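You operate a simulated robot arm through the tools that you are given. There is no shell and no other tool.

You run a simulated robot arm. Do the job below in one go: nothing can be reset, and whatever is moved stays where it is left.

JOB
Put things in order on the top of the serving table. At the end: the yellow cooking oil bottle stands where the blue wiping pad stood; the blue wiping pad stands where the pink polishing pad stood; the beige press disc is on the blue bowl; the pink polishing pad from the top of the serving table stands where the beige press disc stood; whatever was shut is shut again. Leave all else as you found it, and nothing knocked over. Set down upright: press disc.

It is judged by the outcome, as a careful person would: the job done as asked, and still so three seconds after it is handed in. It fails if anything else is knocked over, pushed out of place, dropped, spilled or broken.

ROBOT AND FRAMES
A 7-joint arm with a two-finger parallel gripper, fixed in place. Base frame: the origin is at the foot of the arm, x ahead of it, y to its left, z up; the work surface is at about z = 0. Lengths are in m, angles in degrees, forces in N, time in s.
With the tool pointing down near the work surface it reaches from about 0.24 to 0.62 m from the base axis. Its first joint turns from -66.0 to 66.0 degrees. Payload 2.6 kg.
Tool frame: the origin (TCP) lies between the finger pads and is the grasp point; the fingertips stand 0.03 m ahead of it; z points along the fingers, y is the line along which they close. The gripper opens to 0.094 m. The fingers are 0.028 m wide and 0.01 m thick; the gripper's body (0.05 by 0.096 m) begins 0.055 m behind the TCP.
Orientation is that of the tool frame in the base frame, as a unit quaternion [w, x, y, z]. With the fingers straight down and closing along the base's y, the tool's x points along the base's -x, its y along +y and its z along -z.

CONTROLS
- The arm moves only by the tool step_arm. Its argument "increments" is a list of rows, each a list of 7 numbers: the shift along the tool's x, y, z in units of 40 mm (1.0 is 40 mm), then the turn, a rotation vector about the tool's x, y, z in units of 5 degrees (1.0 is 5 degrees), then the finger opening in m, from 0 to 0.094. In form: [[dx, dy, dz, rx, ry, rz, grip], ...]. A call has 1 to 20 rows; each row shifts and turns the commanded pose from where the row before left it, along the tool's axes as they then stand. A call with a number of a shift or a turn outside -1 to 1 is refused whole. A row lasts 0.2 s, in which the tool goes at most 0.05 m and 8.6 degrees; a call with a longer step from one row to the next is refused whole, and so is a gripper value outside its range. A pose out of reach is approached as far as the arm can. The call stops where the force on the tool passes 40 N (or 10 N more than at its start, if that is more) or the arm is blocked; 0.2 s more then pass. The fingers move at their own pace (about 0.072 m/s each) and stop on an object; they squeeze with about 21 N. The grip force told is the motor's: it shows also when the fingers shut on nothing. Time passes only in rows, and 0.2 s behind the last, so rows that do not move let the fingers close. It gives the time, the measured TCP pose, the force on the tool (base axes), the opening and the grip force at its end, in the units of the frame above (readings bear some noise), with the torque about the TCP (base axes, N m) and any sound that the robot's microphone picked up, and new pictures: "views" is both (left out), scene, wrist or none.
- Cameras (640 x 400 px; columns grow to the right, rows downward): "scene" is fixed at [0.0316, 0.4264, 0.5599]; the picture's right is [-0.81, -0.59, 0.00], its down [-0.35, 0.48, -0.81] and it looks along [0.47, -0.65, -0.59] (base axes); focal length 311 px, centre (320, 200). "wrist" rides on the gripper at [0.076, 0.014, -0.103] in the tool frame; the picture's right is [-0.18, 0.98, 0.00], its down [-0.75, -0.14, -0.64] and it looks along [-0.63, -0.12, 0.77] (tool axes); focal length 243 px, centre (320, 200). There is no depth. A picture from a camera that has moved, and an enlarged one, comes with that camera's place and axes in the base frame and with its lens.
- inspect(camera, box): a new picture of the part [left, top, right, bottom] of that camera's present view, enlarged. No time passes.
- close_job(): hands the job in; it is judged then, once.

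Places have to be worked out from the pictures, the camera data and where the tool is seen. Open the gripper and draw the arm clear of the work before you hand the job in, unless the task says otherwise.

The tools are called after "Call:" by a JSON object that holds its "api" and its "payload". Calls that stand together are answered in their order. step_arm: Moves the arm, as the interface text tells. Its arguments: {"type":"object","properties":{"increments":{"type":"array"},"views":{"type":"string","enum":["both","scene","wrist","none"]}},"required":["increments"]} The other tools are called the same way: inspect (camera, box) takes an enlarged picture of a part of a camera's view; close_job () hands the job in.

At the start:

```text
t: 0.0
tool_pos: [0.3184, -0.1989, 0.3095]
ee_rot: [0.0, 0.0, 1.0, 0.0]
wrist_force: [-0.6, 1.1, -0.1]
moment: [0.01, -0.01, 0.01]
width: 0.0943
grasp_force: 0.1
```

scene: 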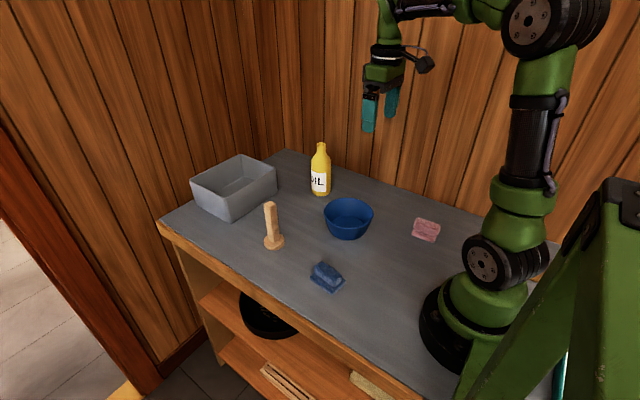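
wrist: 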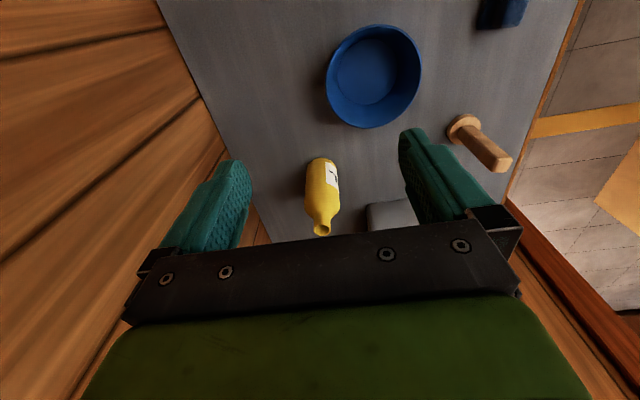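

I'll start by looking closely at the objects, before moving anything.

Call:
{"api": "inspect", "payload": {"camera": "scene", "box": [240, 130, 400, 230]}}

Call:
{"api": "inspect", "payload": {"camera": "scene", "box": [240, 200, 400, 300]}}

Call:
{"api": "inspect", "payload": {"camera": "scene", "box": [370, 190, 490, 265]}}

Call:
{"api": "inspect", "payload": {"camera": "wrist", "box": [280, 0, 560, 240]}}

Call:
{"api": "inspect", "payload": {"camera": "scene", "box": [160, 250, 480, 400]}}

```text
4.00 times, centred on (320, 180) of scene
camera zoom: at [0.0316, 0.4264, 0.5599], right [-0.81, -0.59, 0.0], down [-0.35, 0.48, -0.81], along [0.47, -0.65, -0.59], focal length 1242 px, centre (320, 280)
```

zoom: 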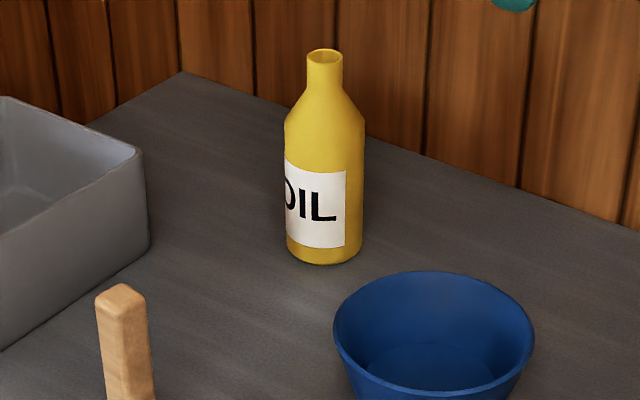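

```text
4.00 times, centred on (320, 250) of scene
camera zoom: at [0.0316, 0.4264, 0.5599], right [-0.81, -0.59, 0.0], down [-0.35, 0.48, -0.81], along [0.47, -0.65, -0.59], focal length 1242 px, centre (320, 0)
```

zoom: 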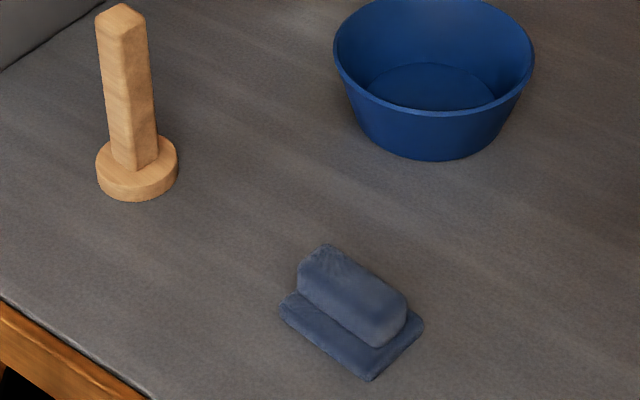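

```text
5.33 times, centred on (430, 228) of scene
camera zoom: at [0.0316, 0.4264, 0.5599], right [-0.81, -0.59, 0.0], down [-0.35, 0.48, -0.81], along [0.47, -0.65, -0.59], focal length 1657 px, centre (-267, 53)
```

zoom: 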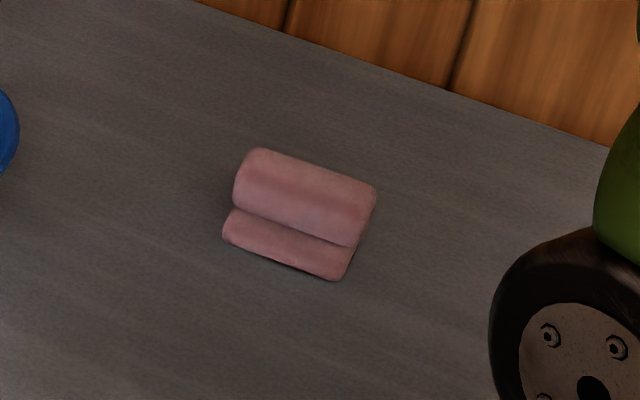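

```text
1.67 times, centred on (420, 120) of wrist
camera zoom: at [0.2424, -0.1838, 0.4133], right [0.18, 0.98, 0.0], down [0.75, -0.14, 0.64], along [0.63, -0.12, -0.77], focal length 404 px, centre (153, 333)
```

zoom: 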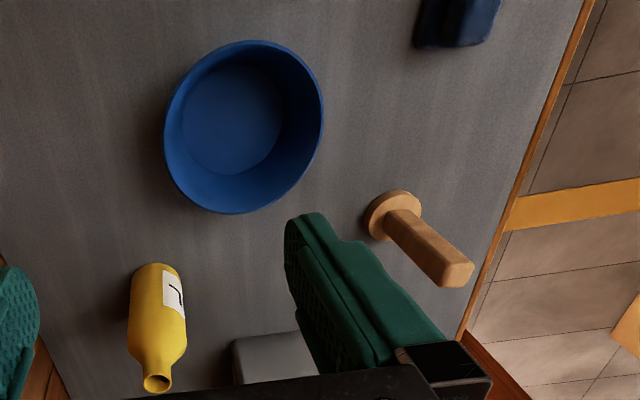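

```text
2.00 times, centred on (320, 325) of scene
camera zoom: at [0.0316, 0.4264, 0.5599], right [-0.81, -0.59, 0.0], down [-0.35, 0.48, -0.81], along [0.47, -0.65, -0.59], focal length 621 px, centre (320, -50)
```

zoom: 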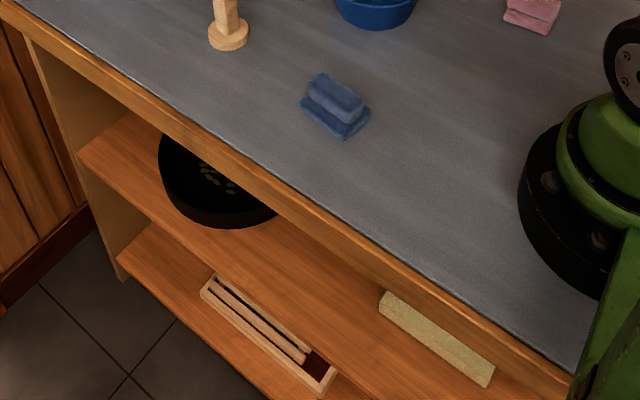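

The pictures put the press disc at about (0.462, 0.032), the bowl at (0.342, -0.130), the blue pad at (0.287, 0.044), the pink pad at (0.16, -0.235) and the oil bottle at (0.496, -0.221). I'll move high above the work to a spot where the wrist camera can see the press disc and blue pad better.

Call:
{"api": "step_arm", "payload": {"increments": [[-0.13, 0.715, 0.03, 0, 0, 0, 0.094], [-0.13, 0.715, 0.03, 0, 0, 0, 0.094], [-0.13, 0.715, 0.03, 0, 0, 0, 0.094], [-0.13, 0.715, 0.03, 0, 0, 0, 0.094], [-0.13, 0.715, 0.03, 0, 0, 0, 0.094], [-0.13, 0.715, 0.03, 0, 0, 0, 0.094], [-0.13, 0.715, 0.03, 0, 0, 0, 0.094], [-0.13, 0.715, 0.03, 0, 0, 0, 0.094], [0, 0, 0, 0, 0, 0, 0.094]]}}

```text
t: 2.0
tool_pos: [0.3611, 0.0298, 0.3003]
ee_rot: [0.0, 0.0, 1.0, 0.0]
wrist_force: [-0.3, 0.0, 0.7]
moment: [0.0, 0.0, -0.02]
width: 0.094
grasp_force: 0.1
camera wrist: at [0.2844, 0.0447, 0.4036], right [0.18, 0.98, 0.0], down [0.75, -0.14, 0.64], along [0.63, -0.12, -0.77], focal length 243 px, centre (320, 200)
```

scene: 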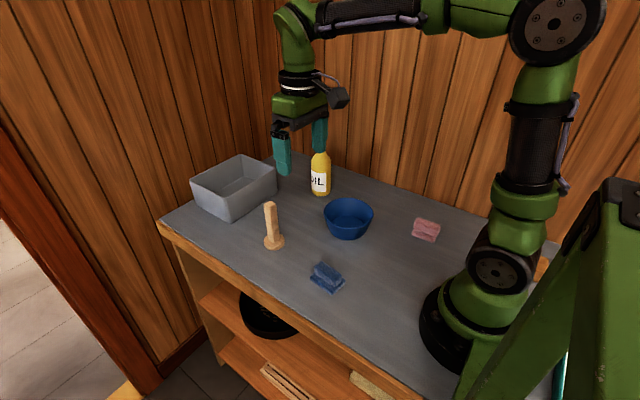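
wrist: 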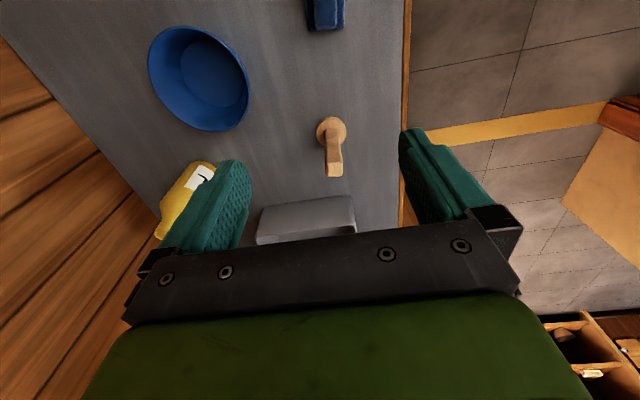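

The disc is now between the fingers in the wrist view. I'll enlarge it and the blue pad.

Call:
{"api": "inspect", "payload": {"camera": "wrist", "box": [290, 105, 386, 189]}}

Call:
{"api": "inspect", "payload": {"camera": "wrist", "box": [130, 0, 370, 150]}}

```text
4.76 times, centred on (338, 147) of wrist
camera zoom: at [0.2844, 0.0447, 0.4036], right [0.18, 0.98, 0.0], down [0.75, -0.14, 0.64], along [0.63, -0.12, -0.77], focal length 1155 px, centre (234, 452)
```

zoom: 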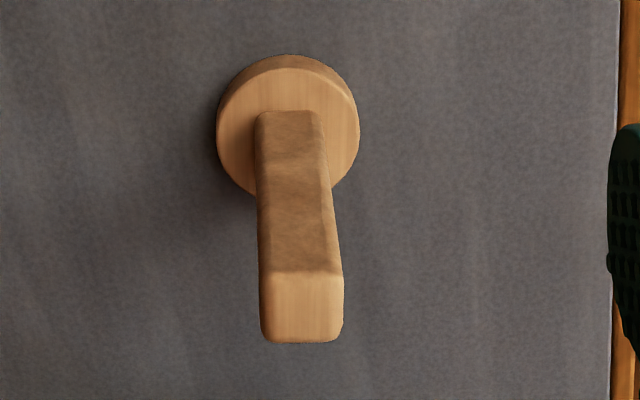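

```text
2.67 times, centred on (250, 75) of wrist
camera zoom: at [0.2844, 0.0447, 0.4036], right [0.18, 0.98, 0.0], down [0.75, -0.14, 0.64], along [0.63, -0.12, -0.77], focal length 647 px, centre (507, 533)
```

zoom: 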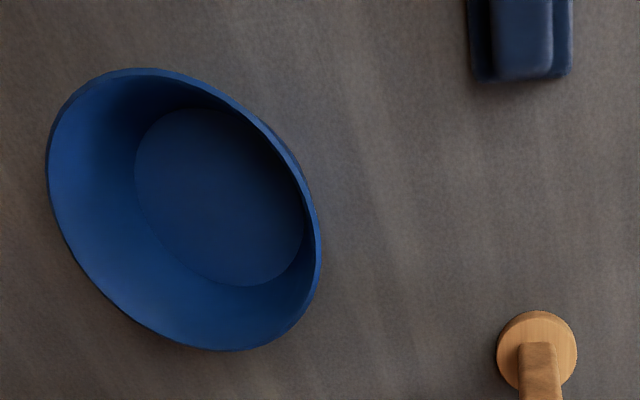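

The wrist and scene views agree. The press disc is at (0.463, 0.030), its handle top is at z≈0.125, and the handle is yawed by about -9°. I'll move above it, turn to match, and come down to just above the handle.

Call:
{"api": "step_arm", "payload": {"increments": [[-0.635, 0, 0, 0, 0, 0, 0.094], [-0.635, 0, 0, 0, 0, 0, 0.094], [-0.635, 0, 0, 0, 0, 0, 0.094], [-0.635, 0, 0, 0, 0, 0, 0.094], [0, 0, 0, 0, 0, 0.9, 0.094], [0, 0, 0, 0, 0, 0.9, 0.094], [0, 0, 0.65, 0, 0, 0, 0.094], [0, 0, 0.65, 0, 0, 0, 0.094], [0, 0, 0.65, 0, 0, 0, 0.094], [0, 0, 0.65, 0, 0, 0, 0.094], [0, 0, 0.65, 0, 0, 0, 0.094], [0, 0, 0, 0, 0, 0, 0.094]]}}

```text
t: 4.6
tool_pos: [0.462, 0.0319, 0.171]
ee_rot: [0.0, 0.078, 0.997, 0.001]
wrist_force: [0.2, 0.8, 0.2]
moment: [0.0, 0.03, 0.0]
width: 0.0942
grasp_force: 0.1
camera wrist: at [0.3892, 0.057, 0.2738], right [0.34, 0.94, 0.0], down [0.72, -0.26, 0.64], along [0.6, -0.22, -0.77], focal length 243 px, centre (320, 200)
```

scene: 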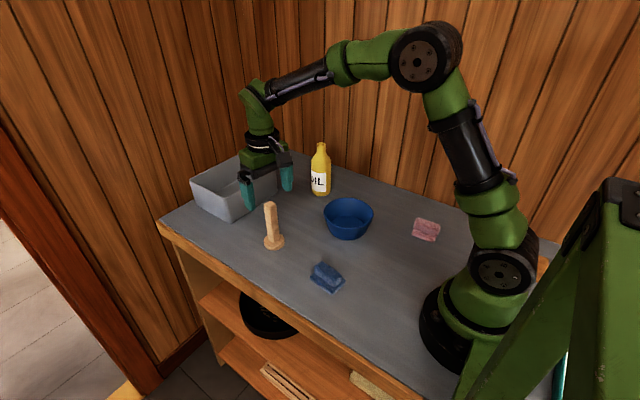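
wrist: 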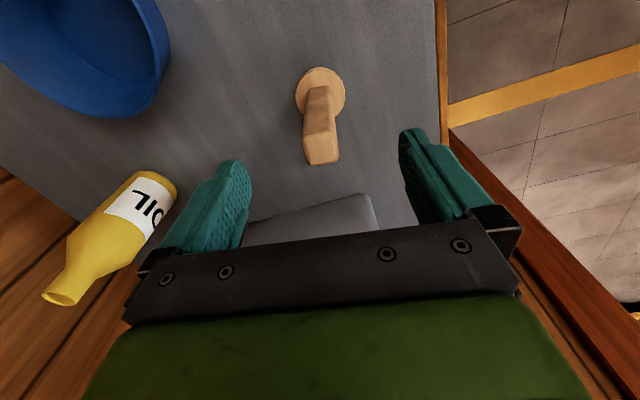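

Call:
{"api": "inspect", "payload": {"camera": "wrist", "box": [272, 55, 372, 175]}}

```text
3.33 times, centred on (322, 115) of wrist
camera zoom: at [0.3892, 0.057, 0.2738], right [0.34, 0.94, 0.0], down [0.72, -0.26, 0.64], along [0.6, -0.22, -0.77], focal length 809 px, centre (313, 483)
```

zoom: 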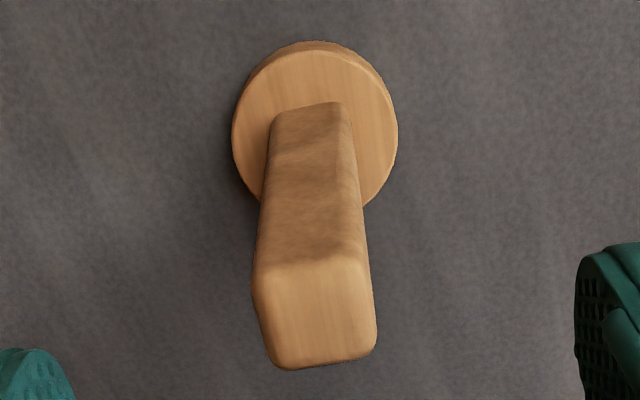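

The handle centre works out at (0.4637, 0.030) and lines up with the gripper. I'll nudge the last 2 mm, come down to TCP z≈0.10 and close on the handle.

Call:
{"api": "step_arm", "payload": {"increments": [[-0.05, -0.045, 0, 0, 0, 0, 0.094], [0, 0, 0.6, 0, 0, 0, 0.094], [0, 0, 0.6, 0, 0, 0, 0.094], [0, 0, 0.57, 0, 0, 0, 0.094], [0, 0, 0, 0, 0, 0, 0.094], [0, 0, 0, 0, 0, 0, 0.0], [0, 0, 0, 0, 0, 0, 0.0], [0, 0, 0, 0, 0, 0, 0.0], [0, 0, 0, 0, 0, 0, 0.0], [0, 0, 0, 0, 0, 0, 0.0]]}}

```text
t: 6.8
tool_pos: [0.4641, 0.0295, 0.0998]
ee_rot: [0.0, 0.079, 0.997, 0.0]
wrist_force: [-0.1, 0.1, 0.0]
moment: [0.02, 0.0, 0.0]
width: 0.0278
grasp_force: 21.1
camera wrist: at [0.391, 0.0552, 0.2024], right [0.34, 0.94, 0.0], down [0.72, -0.26, 0.64], along [0.6, -0.22, -0.77], focal length 243 px, centre (320, 200)
```

scene: 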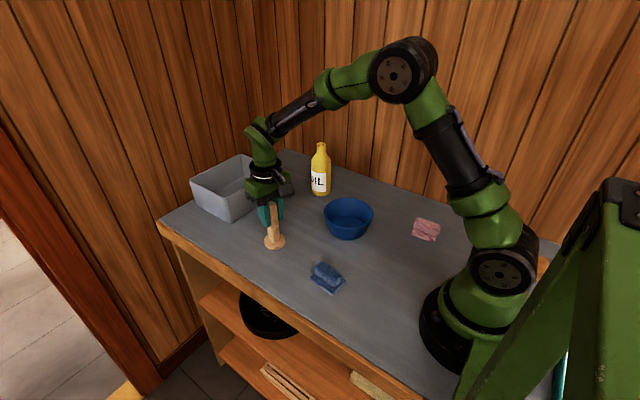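
wrist: 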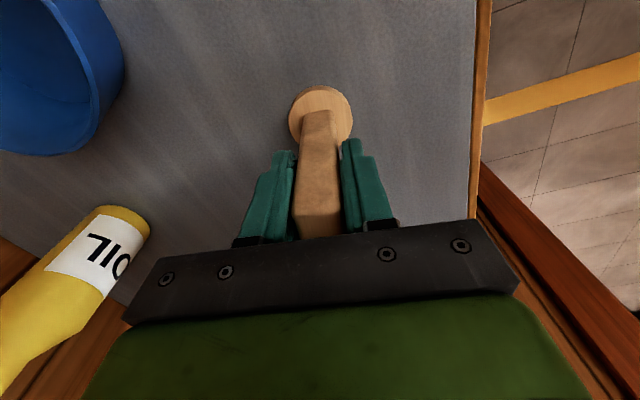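

The gripper reads 0.0278 with about 21 N, a little wider than I expected. I'll look closely at the grip before lifting.

Call:
{"api": "inspect", "payload": {"camera": "wrist", "box": [230, 75, 410, 245]}}

Call:
{"api": "inspect", "payload": {"camera": "scene", "box": [225, 170, 325, 260]}}

```text
2.35 times, centred on (320, 160) of wrist
camera zoom: at [0.391, 0.0552, 0.2024], right [0.34, 0.94, 0.0], down [0.72, -0.26, 0.64], along [0.6, -0.22, -0.77], focal length 571 px, centre (320, 294)
```

zoom: 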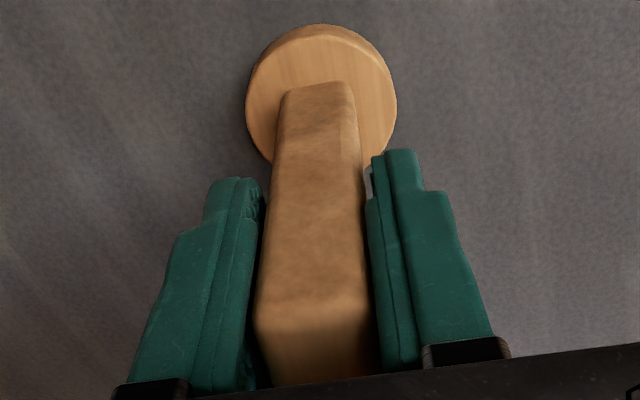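

```text
4.44 times, centred on (275, 215) of scene
camera zoom: at [0.0316, 0.4264, 0.5599], right [-0.81, -0.59, 0.0], down [-0.35, 0.48, -0.81], along [0.47, -0.65, -0.59], focal length 1380 px, centre (520, 133)
```

zoom: 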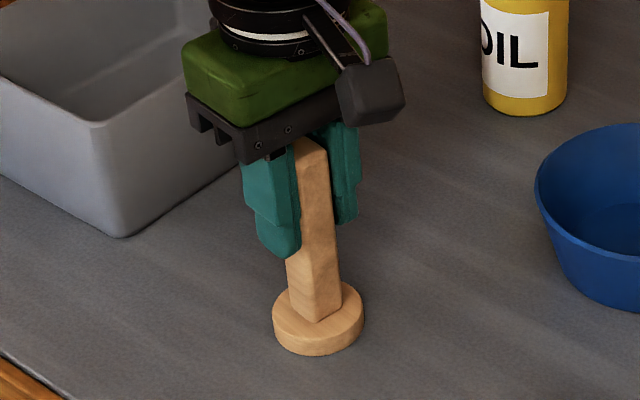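

The handle sits squarely between the pads. I'll lift straight up about 14 cm, then check how the disc hangs.

Call:
{"api": "step_arm", "payload": {"increments": [[0, 0, -0.3, 0, 0, 0, 0.0], [0, 0, -0.6, 0, 0, 0, 0.0], [0, 0, -0.7, 0, 0, 0, 0.0], [0, 0, -0.7, 0, 0, 0, 0.0], [0, 0, -0.7, 0, 0, 0, 0.0], [0, 0, -0.5, 0, 0, 0, 0.0], [0, 0, 0, 0, 0, 0, 0.0]]}}

```text
t: 8.4
tool_pos: [0.4631, 0.0286, 0.2395]
ee_rot: [0.0, 0.079, 0.997, 0.0]
wrist_force: [-0.1, 0.1, -0.7]
moment: [-0.02, -0.02, 0.0]
width: 0.0281
grasp_force: 20.9
camera wrist: at [0.3902, 0.0546, 0.3427], right [0.34, 0.94, 0.0], down [0.72, -0.26, 0.64], along [0.6, -0.22, -0.77], focal length 243 px, centre (320, 200)
```

scene: 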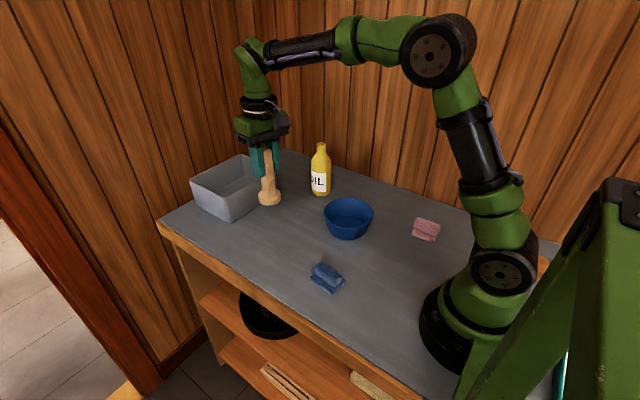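
wrist: 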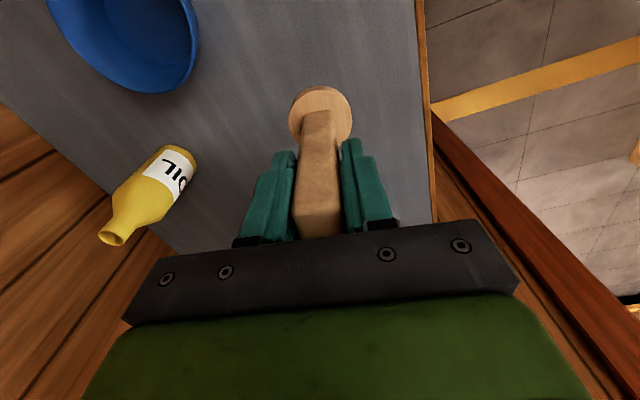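

The disc hangs straight. I'll carry it over the bowl centre at (0.341, -0.129), still high.

Call:
{"api": "step_arm", "payload": {"increments": [[0.342, -0.624, 0, 0, 0, 0, 0.0], [0.342, -0.624, 0, 0, 0, 0, 0.0], [0.342, -0.624, 0, 0, 0, 0, 0.0], [0.342, -0.624, 0, 0, 0, 0, 0.0], [0.342, -0.624, 0, 0, 0, 0, 0.0], [0.342, -0.624, 0, 0, 0, 0, 0.0], [0.342, -0.624, 0, 0, 0, 0, 0.0], [0, 0, 0.6, 0, 0, 0, 0.0], [0, 0, 0.6, 0, 0, 0, 0.0], [0, 0, 0, 0, 0, 0, 0.0]]}}

```text
t: 10.6
tool_pos: [0.3405, -0.1303, 0.1919]
ee_rot: [0.0, 0.079, 0.997, 0.0]
wrist_force: [0.8, 0.8, -0.1]
moment: [0.01, -0.01, 0.0]
width: 0.0277
grasp_force: 21.1
camera wrist: at [0.2679, -0.1037, 0.2946], right [0.34, 0.94, 0.0], down [0.72, -0.26, 0.64], along [0.6, -0.22, -0.77], focal length 243 px, centre (320, 200)
```

scene: 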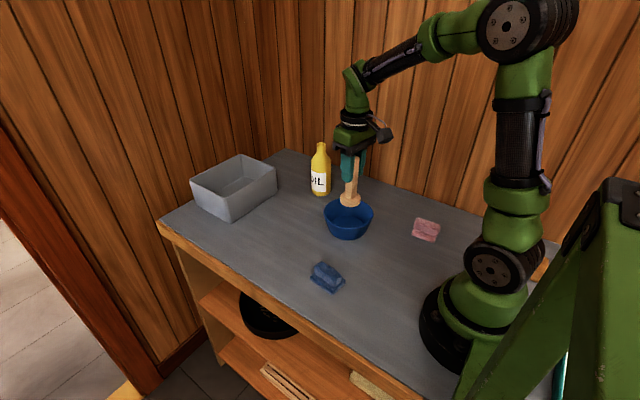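
wrist: 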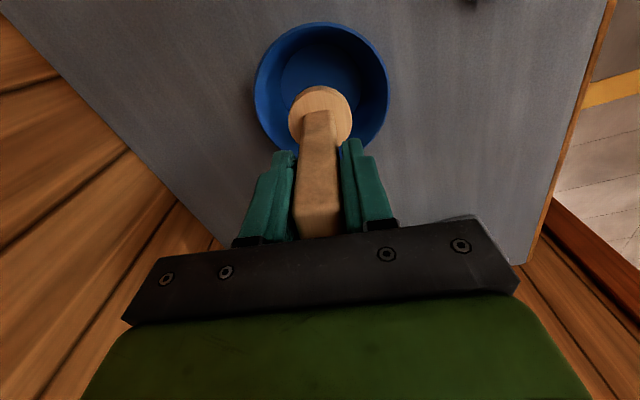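

Call:
{"api": "inspect", "payload": {"camera": "wrist", "box": [240, 10, 400, 170]}}

Call:
{"api": "inspect", "payload": {"camera": "scene", "box": [300, 150, 400, 250]}}

```text
2.50 times, centred on (320, 90) of wrist
camera zoom: at [0.2679, -0.1037, 0.2946], right [0.34, 0.94, 0.0], down [0.72, -0.26, 0.64], along [0.6, -0.22, -0.77], focal length 606 px, centre (320, 475)
```

zoom: 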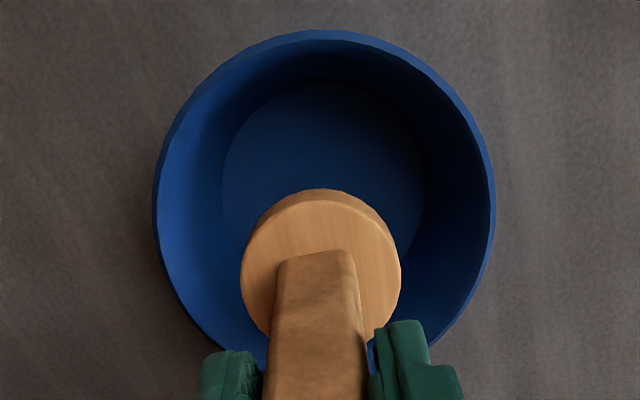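

```text
4.00 times, centred on (350, 200) of scene
camera zoom: at [0.0316, 0.4264, 0.5599], right [-0.81, -0.59, 0.0], down [-0.35, 0.48, -0.81], along [0.47, -0.65, -0.59], focal length 1242 px, centre (200, 200)
```

zoom: 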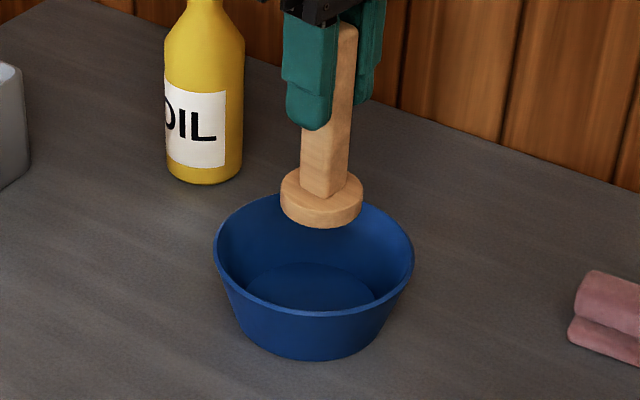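

The disc is over the bowl floor. I'll shift about 3 mm to the centre and lower it until the base is just above the floor.

Call:
{"api": "step_arm", "payload": {"increments": [[0.07, 0.04, 0, 0, 0, 0, 0.0], [0, 0, 0.5, 0, 0, 0, 0.0], [0, 0, 0.5, 0, 0, 0, 0.0], [0, 0, 0.5, 0, 0, 0, 0.0], [0, 0, 0.4, 0, 0, 0, 0.0], [0, 0, 0.2, 0, 0, 0, 0.0], [0, 0, 0, 0, 0, 0, 0.0]]}}

```text
t: 11.8
tool_pos: [0.3409, -0.1294, 0.1271]
ee_rot: [0.005, 0.08, 0.997, -0.001]
wrist_force: [-2.6, 0.2, 10.5]
moment: [0.04, -0.01, 0.0]
width: 0.0278
grasp_force: 21.4
stopped in row 5: the force on the tool passed its limit at 62 N (the readings are from after the stop); the commanded pose is now the measured one
camera wrist: at [0.2673, -0.1015, 0.2292], right [0.34, 0.94, 0.0], down [0.71, -0.26, 0.65], along [0.61, -0.22, -0.76], focal length 243 px, centre (320, 200)
```

scene: 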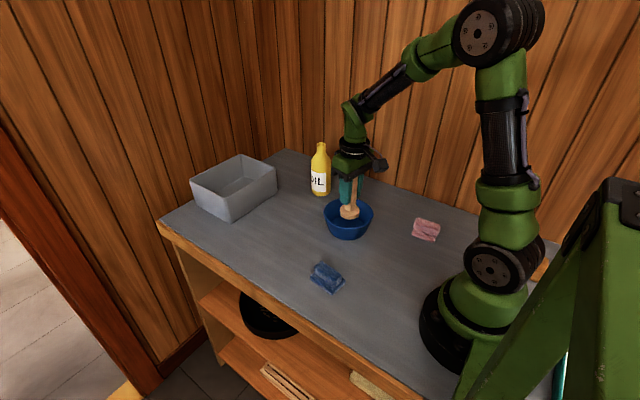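
wrist: 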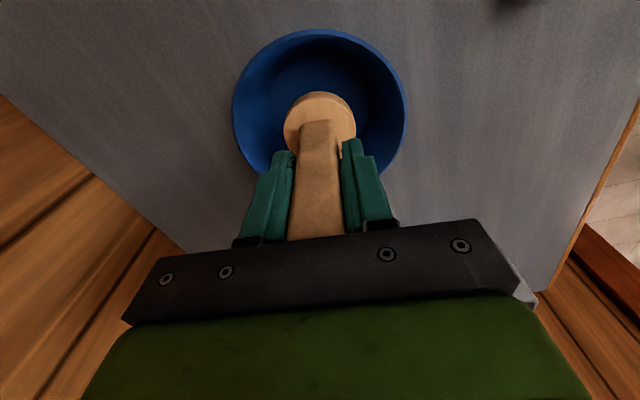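

The force tripped early, with the TCP at z=0.127, which puts the disc base at about 0.027. Before doing anything else, I'll look closely at what it is touching.

Call:
{"api": "inspect", "payload": {"camera": "wrist", "box": [220, 20, 420, 190]}}

Call:
{"api": "inspect", "payload": {"camera": "scene", "box": [310, 160, 390, 245]}}

```text
2.35 times, centred on (320, 105) of wrist
camera zoom: at [0.2673, -0.1015, 0.2292], right [0.34, 0.94, 0.0], down [0.71, -0.26, 0.65], along [0.61, -0.22, -0.76], focal length 571 px, centre (320, 424)
```

zoom: 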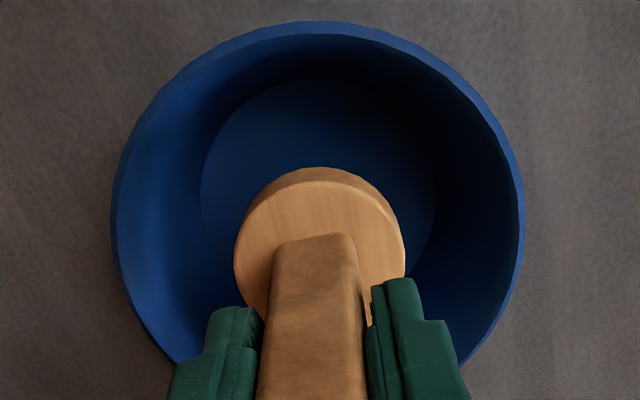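

```text
4.71 times, centred on (350, 202) of scene
camera zoom: at [0.0315, 0.4264, 0.5599], right [-0.81, -0.59, 0.0], down [-0.35, 0.48, -0.81], along [0.47, -0.65, -0.59], focal length 1462 px, centre (179, 188)
```

zoom: 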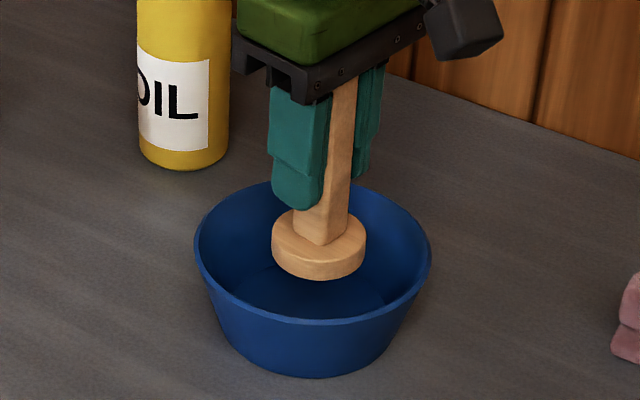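

The disc looks larger and lower in the wrist view than it did while carried. It has slid about 2.5 cm up through the grip, with its base now resting level with the bowl's rim at z≈0.05. The bowl seems to carry things at rim level. I'll ease off the pressure slightly, straighten the small tilt and read the force again.

Call:
{"api": "step_arm", "payload": {"increments": [[0, 0, -0.03, 0, 0.11, 0, 0.0], [0, 0, 0, 0, 0, 0, 0.0], [0, 0, 0, 0, 0, 0, 0.0]]}}

```text
t: 12.6
tool_pos: [0.3423, -0.1279, 0.1284]
ee_rot: [0.001, 0.079, 0.997, 0.0]
wrist_force: [1.9, -0.8, 8.4]
moment: [-0.06, -0.33, 0.03]
width: 0.0275
grasp_force: 20.9
camera wrist: at [0.2681, -0.1016, 0.2305], right [0.34, 0.94, 0.0], down [0.72, -0.26, 0.64], along [0.61, -0.22, -0.77], focal length 243 px, centre (320, 200)
```

scene: 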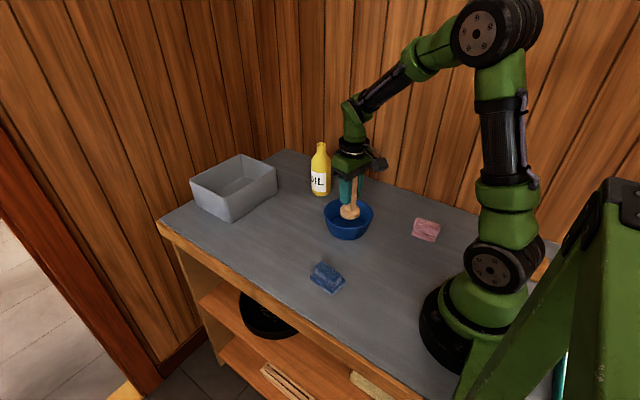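
wrist: 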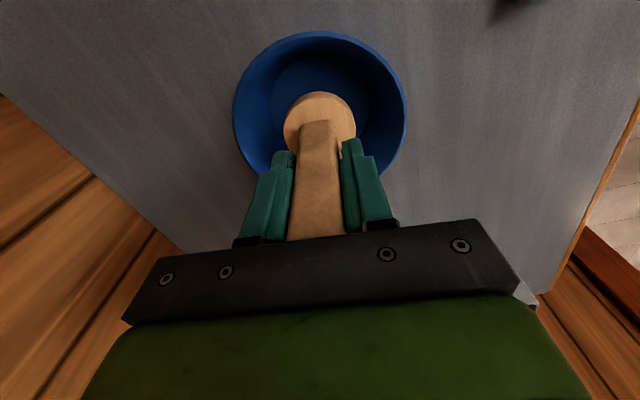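

There is still 8 N, with a moment that suggests the contact is towards the disc's far edge. I'll zoom in to measure the disc's height and tilt.

Call:
{"api": "inspect", "payload": {"camera": "wrist", "box": [270, 80, 370, 180]}}

Call:
{"api": "inspect", "payload": {"camera": "scene", "box": [320, 180, 380, 240]}}

```text
4.00 times, centred on (320, 130) of wrist
camera zoom: at [0.2681, -0.1016, 0.2305], right [0.34, 0.94, 0.0], down [0.72, -0.26, 0.64], along [0.61, -0.22, -0.77], focal length 970 px, centre (320, 480)
```

zoom: 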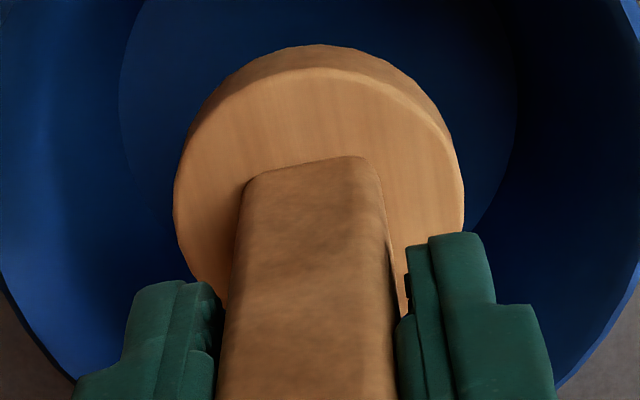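

```text
6.67 times, centred on (350, 210) of scene
camera zoom: at [0.0315, 0.4264, 0.5599], right [-0.81, -0.59, 0.0], down [-0.35, 0.48, -0.81], along [0.47, -0.65, -0.59], focal length 2071 px, centre (120, 133)
```

zoom: 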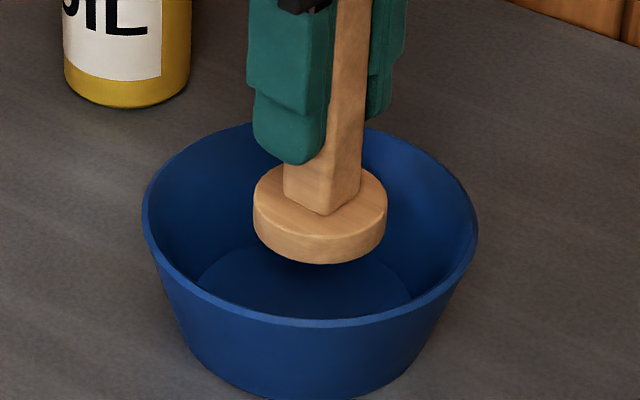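

The disc looks level and centred at rim height. I'll raise the tool in small steps and watch the contact force fade, to find where it just touches.

Call:
{"api": "step_arm", "payload": {"increments": [[0, 0, -0.04, 0, -0.1, 0, 0.0], [0, 0, 0, 0, 0, 0, 0.0]], "views": "none"}}

```text
t: 13.2
tool_pos: [0.3403, -0.1281, 0.1298]
ee_rot: [0.005, 0.079, 0.997, 0.0]
wrist_force: [-0.9, 0.0, -0.9]
moment: [0.02, 0.03, 0.02]
width: 0.0277
grasp_force: 20.7
```

Free now, so contact lies within 1.5 mm below. I'll lower by about 1 mm at this tilt and find where the contact sits from the moment.

Call:
{"api": "step_arm", "payload": {"increments": [[0, 0, 0.03, 0, 0, 0, 0.0], [0, 0, 0, 0, 0, 0, 0.0]], "views": "none"}}

Call:
{"api": "step_arm", "payload": {"increments": [[0, 0, 0.02, 0, 0, 0, 0.0], [0, 0, 0, 0, 0, 0, 0.0]], "views": "none"}}

```text
t: 13.8
tool_pos: [0.3417, -0.1283, 0.1277]
ee_rot: [0.004, 0.079, 0.997, -0.001]
wrist_force: [0.1, 0.1, -0.1]
moment: [0.01, 0.02, 0.01]
width: 0.0273
grasp_force: 21.2
```

```text
t: 14.4
tool_pos: [0.3423, -0.1279, 0.1275]
ee_rot: [0.005, 0.079, 0.997, -0.001]
wrist_force: [-2.8, 1.9, 10.2]
moment: [0.1, 0.04, 0.0]
width: 0.0276
grasp_force: 20.7
```

Call:
{"api": "step_arm", "payload": {"increments": [[0, 0, -0.02, 0, -0.3, 0, 0.0], [0, 0, 0, 0, 0, 0, 0.0]], "views": "none"}}

Call:
{"api": "step_arm", "payload": {"increments": [[0, 0, 0, 0, -0.3, 0, 0.0], [0, 0, 0.02, 0, 0, 0, 0.0]], "views": "none"}}

```text
t: 15.0
tool_pos: [0.3404, -0.1285, 0.1272]
ee_rot: [0.018, 0.079, 0.997, -0.002]
wrist_force: [-4.2, 1.7, 11.2]
moment: [0.11, 0.63, -0.04]
width: 0.0273
grasp_force: 20.9
```

```text
t: 15.6
tool_pos: [0.3426, -0.1278, 0.1286]
ee_rot: [0.033, 0.079, 0.996, -0.003]
wrist_force: [-4.1, 0.6, 21.1]
moment: [0.11, 0.82, 0.01]
width: 0.0276
grasp_force: 21.3
```

The contact moved to the near edge when I tilted, so the support under the disc is flat and spans it. I'll tilt back to balanced, ease the load, and check the force before release.

Call:
{"api": "step_arm", "payload": {"increments": [[0, 0, -0.03, 0, 0.28, 0, 0.0], [0, 0, 0, 0, 0.28, 0, 0.0], [0, 0, 0, 0, 0, 0, 0.0]], "views": "none"}}

```text
t: 16.4
tool_pos: [0.3423, -0.128, 0.1279]
ee_rot: [0.005, 0.079, 0.997, -0.001]
wrist_force: [1.7, 0.8, 2.9]
moment: [0.0, -0.16, 0.03]
width: 0.0276
grasp_force: 21.8
```

The contact is light, at about 3 N. I'll open gradually and watch that the disc stays put.

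Call:
{"api": "step_arm", "payload": {"increments": [[0, 0, 0, 0, 0, 0, 0.032], [0, 0, 0, 0, 0, 0, 0.04], [0, 0, 0, 0, 0, 0, 0.055], [0, 0, 0, 0, 0, 0, 0.07], [0, 0, 0, 0, 0, 0, 0.07]]}}

```text
t: 17.6
tool_pos: [0.3413, -0.1275, 0.1282]
ee_rot: [0.006, 0.079, 0.997, -0.002]
wrist_force: [-0.7, 0.4, 2.3]
moment: [-0.01, 0.0, -0.02]
width: 0.0701
grasp_force: 0.1
camera wrist: at [0.2669, -0.1013, 0.2301], right [0.34, 0.94, 0.0], down [0.71, -0.26, 0.65], along [0.61, -0.22, -0.76], focal length 243 px, centre (320, 200)
```

scene: 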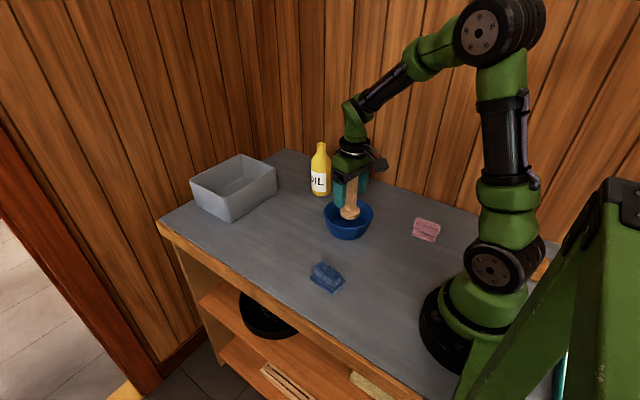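
wrist: 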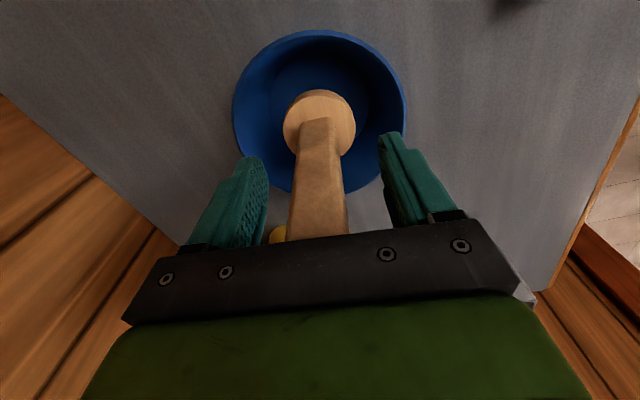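

The disc stands on the bowl on its own. I'll draw straight up and look.

Call:
{"api": "step_arm", "payload": {"increments": [[0, 0, -0.1, 0, 0, 0, 0.094], [0, 0, -0.5, 0, 0, 0, 0.094], [0, 0, -0.8, 0, 0, 0, 0.094], [0, 0, -0.8, 0, 0, 0, 0.094], [0, 0, -0.8, 0, 0, 0, 0.094], [0, 0, -0.8, 0, 0, 0, 0.094], [0, 0, -0.5, 0, 0.13, 0, 0.094], [0, 0, 0, 0, 0, 0, 0.094]]}}

```text
t: 19.4
tool_pos: [0.3387, -0.1278, 0.301]
ee_rot: [0.001, 0.078, 0.997, 0.0]
wrist_force: [0.2, -0.2, -0.3]
moment: [-0.02, 0.02, 0.0]
width: 0.0941
grasp_force: 0.0
camera wrist: at [0.2653, -0.1009, 0.4037], right [0.34, 0.94, 0.0], down [0.72, -0.26, 0.64], along [0.61, -0.22, -0.77], focal length 243 px, centre (320, 200)
```

scene: 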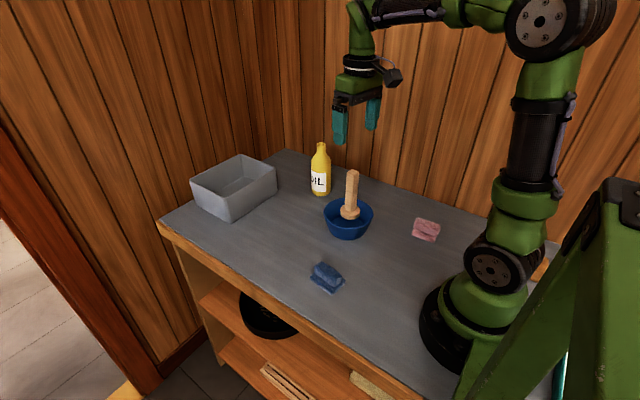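
wrist: 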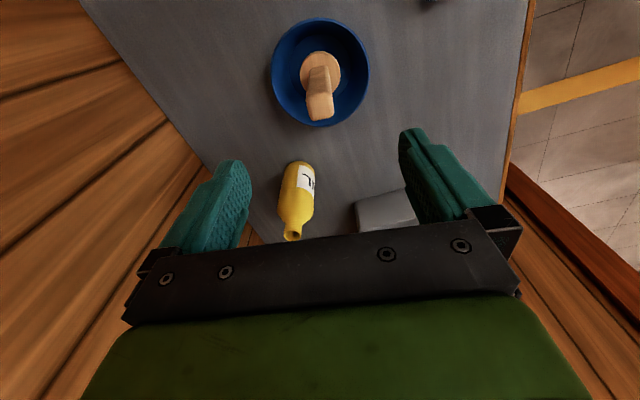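

The disc stands upright on the bowl. Next is the pink pad: I'll square the gripper up and move above it, to about (0.165, -0.235), for a look.

Call:
{"api": "step_arm", "payload": {"increments": [[0, 0, 0, 0, 0, -0.9, 0.094], [0, 0, 0, 0, 0, -0.9, 0.094], [0.62, -0.383, 0, 0, 0, 0, 0.094], [0.62, -0.383, 0, 0, 0, 0, 0.094], [0.62, -0.383, 0, 0, 0, 0, 0.094], [0.62, -0.383, 0, 0, 0, 0, 0.094], [0.62, -0.383, 0, 0, 0, 0, 0.094], [0.62, -0.383, 0, 0, 0, 0, 0.094], [0.62, -0.383, 0, 0, 0, 0, 0.094], [0, 0, 0, 0, 0, 0, 0.094]]}}

```text
t: 21.6
tool_pos: [0.1653, -0.2329, 0.2993]
ee_rot: [0.0, 0.001, 1.0, 0.0]
wrist_force: [-0.4, -0.6, 0.5]
moment: [0.0, -0.02, -0.02]
width: 0.094
grasp_force: 0.1
camera wrist: at [0.089, -0.219, 0.4023], right [0.18, 0.98, 0.0], down [0.75, -0.14, 0.64], along [0.63, -0.12, -0.77], focal length 243 px, centre (320, 200)
```

scene: 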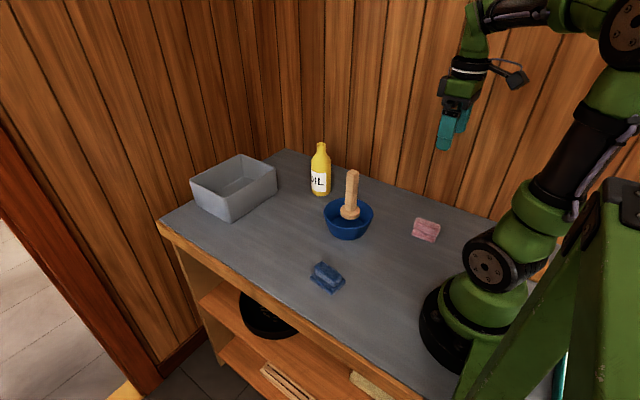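
wrist: 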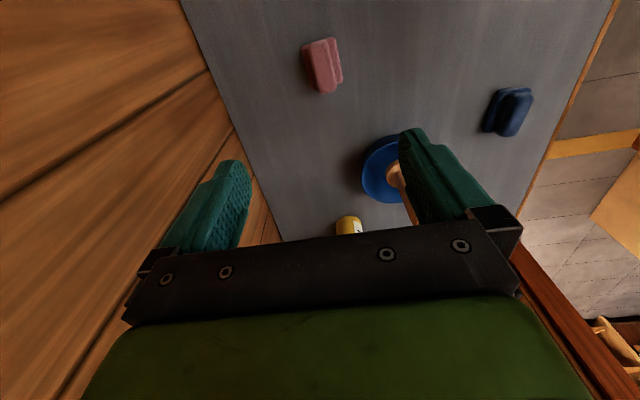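

Both pads are in view, so I'll enlarge each.

Call:
{"api": "inspect", "payload": {"camera": "wrist", "box": [285, 25, 365, 105]}}

Call:
{"api": "inspect", "payload": {"camera": "wrist", "box": [465, 70, 555, 150]}}

```text
5.00 times, centred on (325, 65) of wrist
camera zoom: at [0.089, -0.219, 0.4023], right [0.18, 0.98, 0.0], down [0.75, -0.14, 0.64], along [0.63, -0.12, -0.77], focal length 1213 px, centre (295, 875)
```

zoom: 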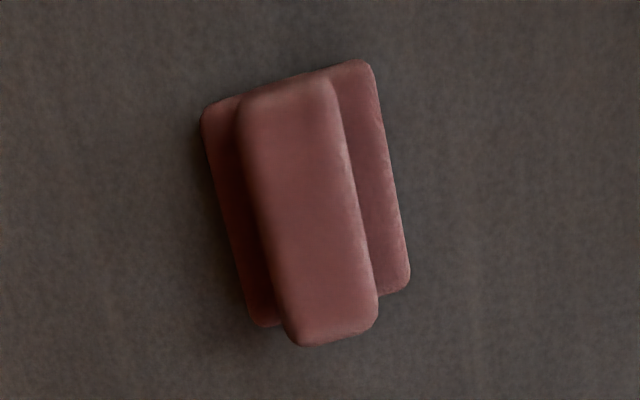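

```text
5.00 times, centred on (510, 110) of wrist
camera zoom: at [0.089, -0.219, 0.4023], right [0.18, 0.98, 0.0], down [0.75, -0.14, 0.64], along [0.63, -0.12, -0.77], focal length 1213 px, centre (-630, 650)
```

zoom: 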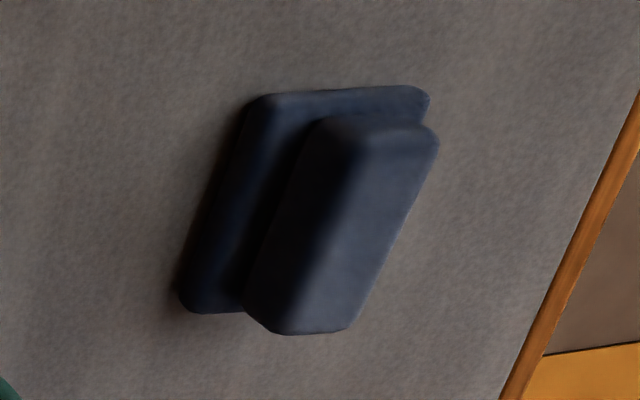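

The pink pad's plate is centred at (0.163, -0.229), yawed about +3.5°, with a ridge about 25 mm wide running along x and topping out near z≈0.034. I'll line up over it and come down partway to check.

Call:
{"api": "step_arm", "payload": {"increments": [[0.058, 0.098, 0, 0, 0, 0, 0.094], [0, 0, 0, 0, 0, -0.7, 0.094], [0, 0, 0.7, 0, 0, 0, 0.094], [0, 0, 0.75, 0, 0, 0, 0.094], [0, 0, 0.75, 0, 0, 0, 0.094], [0, 0, 0.75, 0, 0, 0, 0.094], [0, 0, 0.75, 0, 0, 0, 0.094], [0, 0, 0.75, 0, 0, 0, 0.094], [0, 0, 0, 0, 0, 0, 0.094]]}}

```text
t: 23.6
tool_pos: [0.1623, -0.2303, 0.1209]
ee_rot: [0.001, -0.03, 1.0, -0.001]
wrist_force: [0.5, 0.4, 0.1]
moment: [0.0, 0.02, -0.01]
width: 0.094
grasp_force: 0.2
camera wrist: at [0.0863, -0.2208, 0.2241], right [0.12, 0.99, 0.0], down [0.76, -0.09, 0.64], along [0.64, -0.08, -0.77], focal length 243 px, centre (320, 200)
```

scene: 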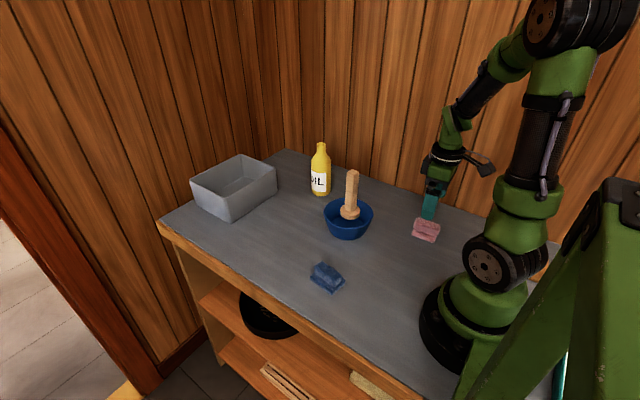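
wrist: 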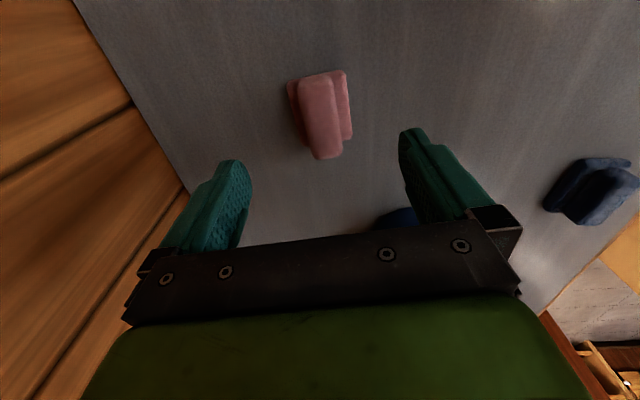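

Call:
{"api": "inspect", "payload": {"camera": "wrist", "box": [265, 55, 375, 175]}}

Call:
{"api": "inspect", "payload": {"camera": "scene", "box": [390, 170, 470, 250]}}

```text
3.33 times, centred on (320, 115) of wrist
camera zoom: at [0.0863, -0.2208, 0.2241], right [0.12, 0.99, 0.0], down [0.76, -0.09, 0.64], along [0.64, -0.08, -0.77], focal length 809 px, centre (320, 483)
```

zoom: 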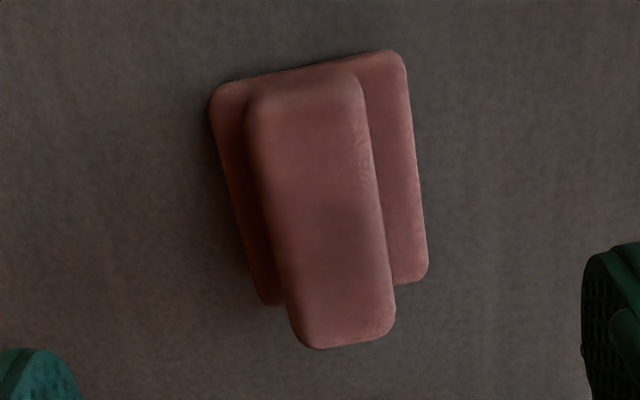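

```text
5.00 times, centred on (430, 210) of scene
camera zoom: at [0.0316, 0.4264, 0.5599], right [-0.81, -0.59, 0.0], down [-0.35, 0.48, -0.81], along [0.47, -0.65, -0.59], focal length 1553 px, centre (-230, 150)
```

zoom: 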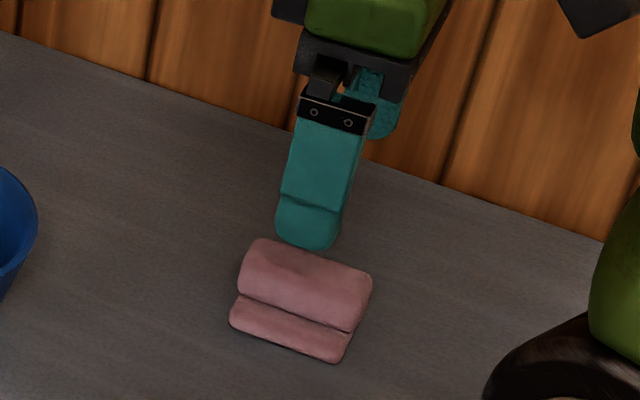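

Alignment is within 2–3 mm. I'll nudge it, come down to TCP z≈0.048 so the tips sit beside the ridge above the plate, and close.

Call:
{"api": "step_arm", "payload": {"increments": [[-0.06, 0.01, 0, 0, 0, -0.1, 0.094], [0, 0, 0.6, 0, 0, 0, 0.094], [0, 0, 0.6, 0, 0, 0, 0.094], [0, 0, 0.4, 0, 0, 0, 0.094], [0, 0, 0.22, 0, 0, 0, 0.094], [0, 0, 0, 0, 0, 0, 0.094]]}}

```text
t: 25.0
tool_pos: [0.1655, -0.2306, 0.0498]
ee_rot: [0.001, -0.035, 0.999, -0.001]
wrist_force: [0.3, 0.6, -0.2]
moment: [0.02, -0.02, 0.02]
width: 0.0942
grasp_force: 0.0
camera wrist: at [0.0886, -0.2208, 0.1518], right [0.12, 0.99, 0.0], down [0.76, -0.09, 0.64], along [0.64, -0.07, -0.77], focal length 243 px, centre (320, 200)
```

scene: 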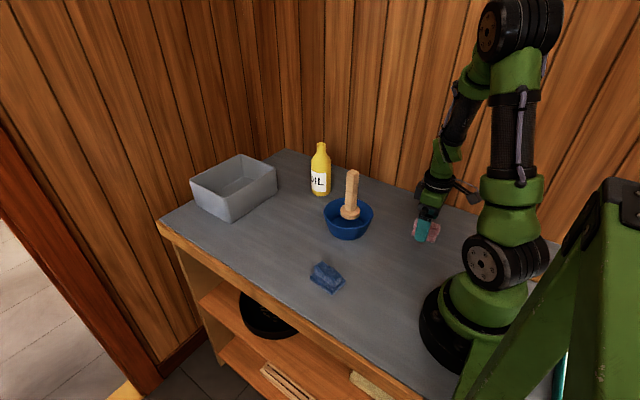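
wrist: 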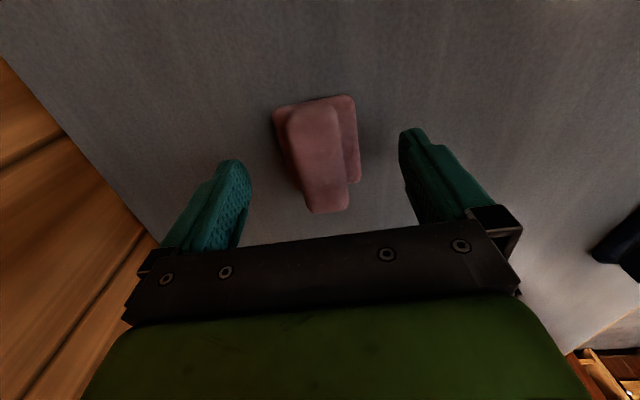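

Call:
{"api": "step_arm", "payload": {"increments": [[0, 0, 0.06, 0, 0, 0, 0.094], [0, 0, 0, 0, 0, 0, 0.06], [0, 0, 0, 0, 0, 0, 0.04], [0, 0, 0, 0, 0, 0, 0.0], [0, 0, 0, 0, 0, 0, 0.0], [0, 0, 0, 0, 0, 0, 0.0]]}}

Call:
{"api": "inspect", "payload": {"camera": "scene", "box": [390, 190, 470, 250]}}

```text
t: 26.4
tool_pos: [0.1653, -0.2299, 0.0467]
ee_rot: [0.0, -0.035, 0.999, -0.001]
wrist_force: [0.4, 0.3, 0.0]
moment: [-0.01, 0.02, 0.0]
width: 0.0271
grasp_force: 21.0
camera wrist: at [0.0884, -0.2211, 0.1498], right [0.12, 0.99, 0.0], down [0.76, -0.09, 0.64], along [0.64, -0.08, -0.77], focal length 243 px, centre (320, 200)
```

scene: 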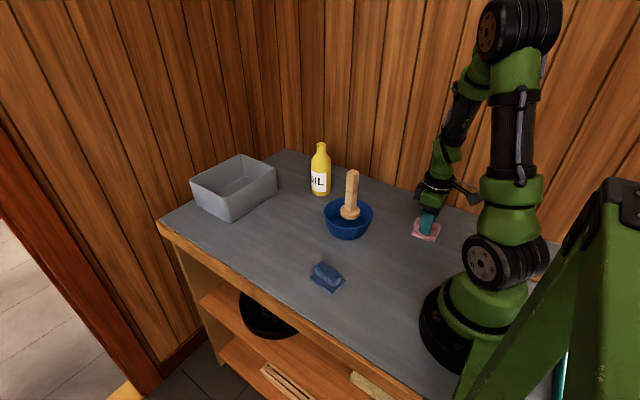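
wrist: 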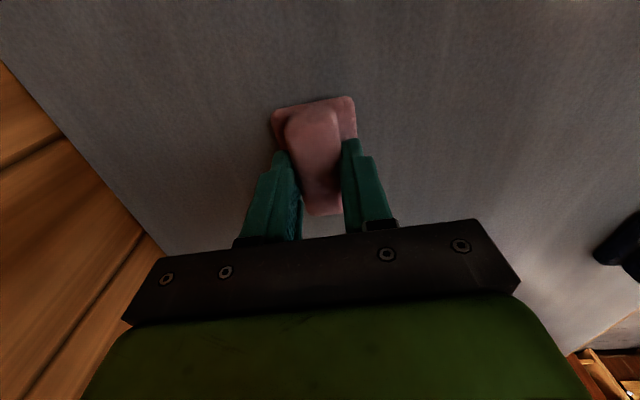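

```text
6.67 times, centred on (430, 220) of scene
camera zoom: at [0.0316, 0.4264, 0.5599], right [-0.81, -0.59, 0.0], down [-0.35, 0.48, -0.81], along [0.47, -0.65, -0.59], focal length 2071 px, centre (-413, 67)
```

zoom: 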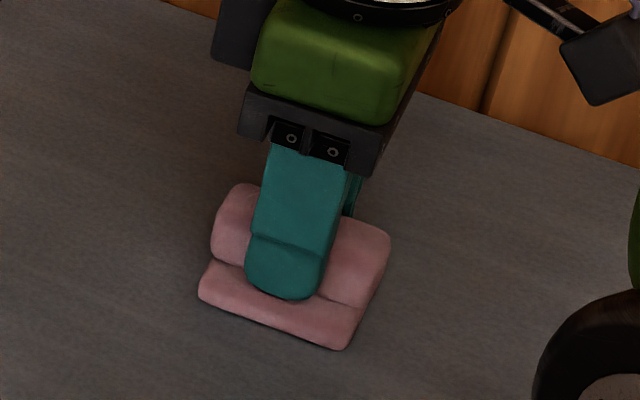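

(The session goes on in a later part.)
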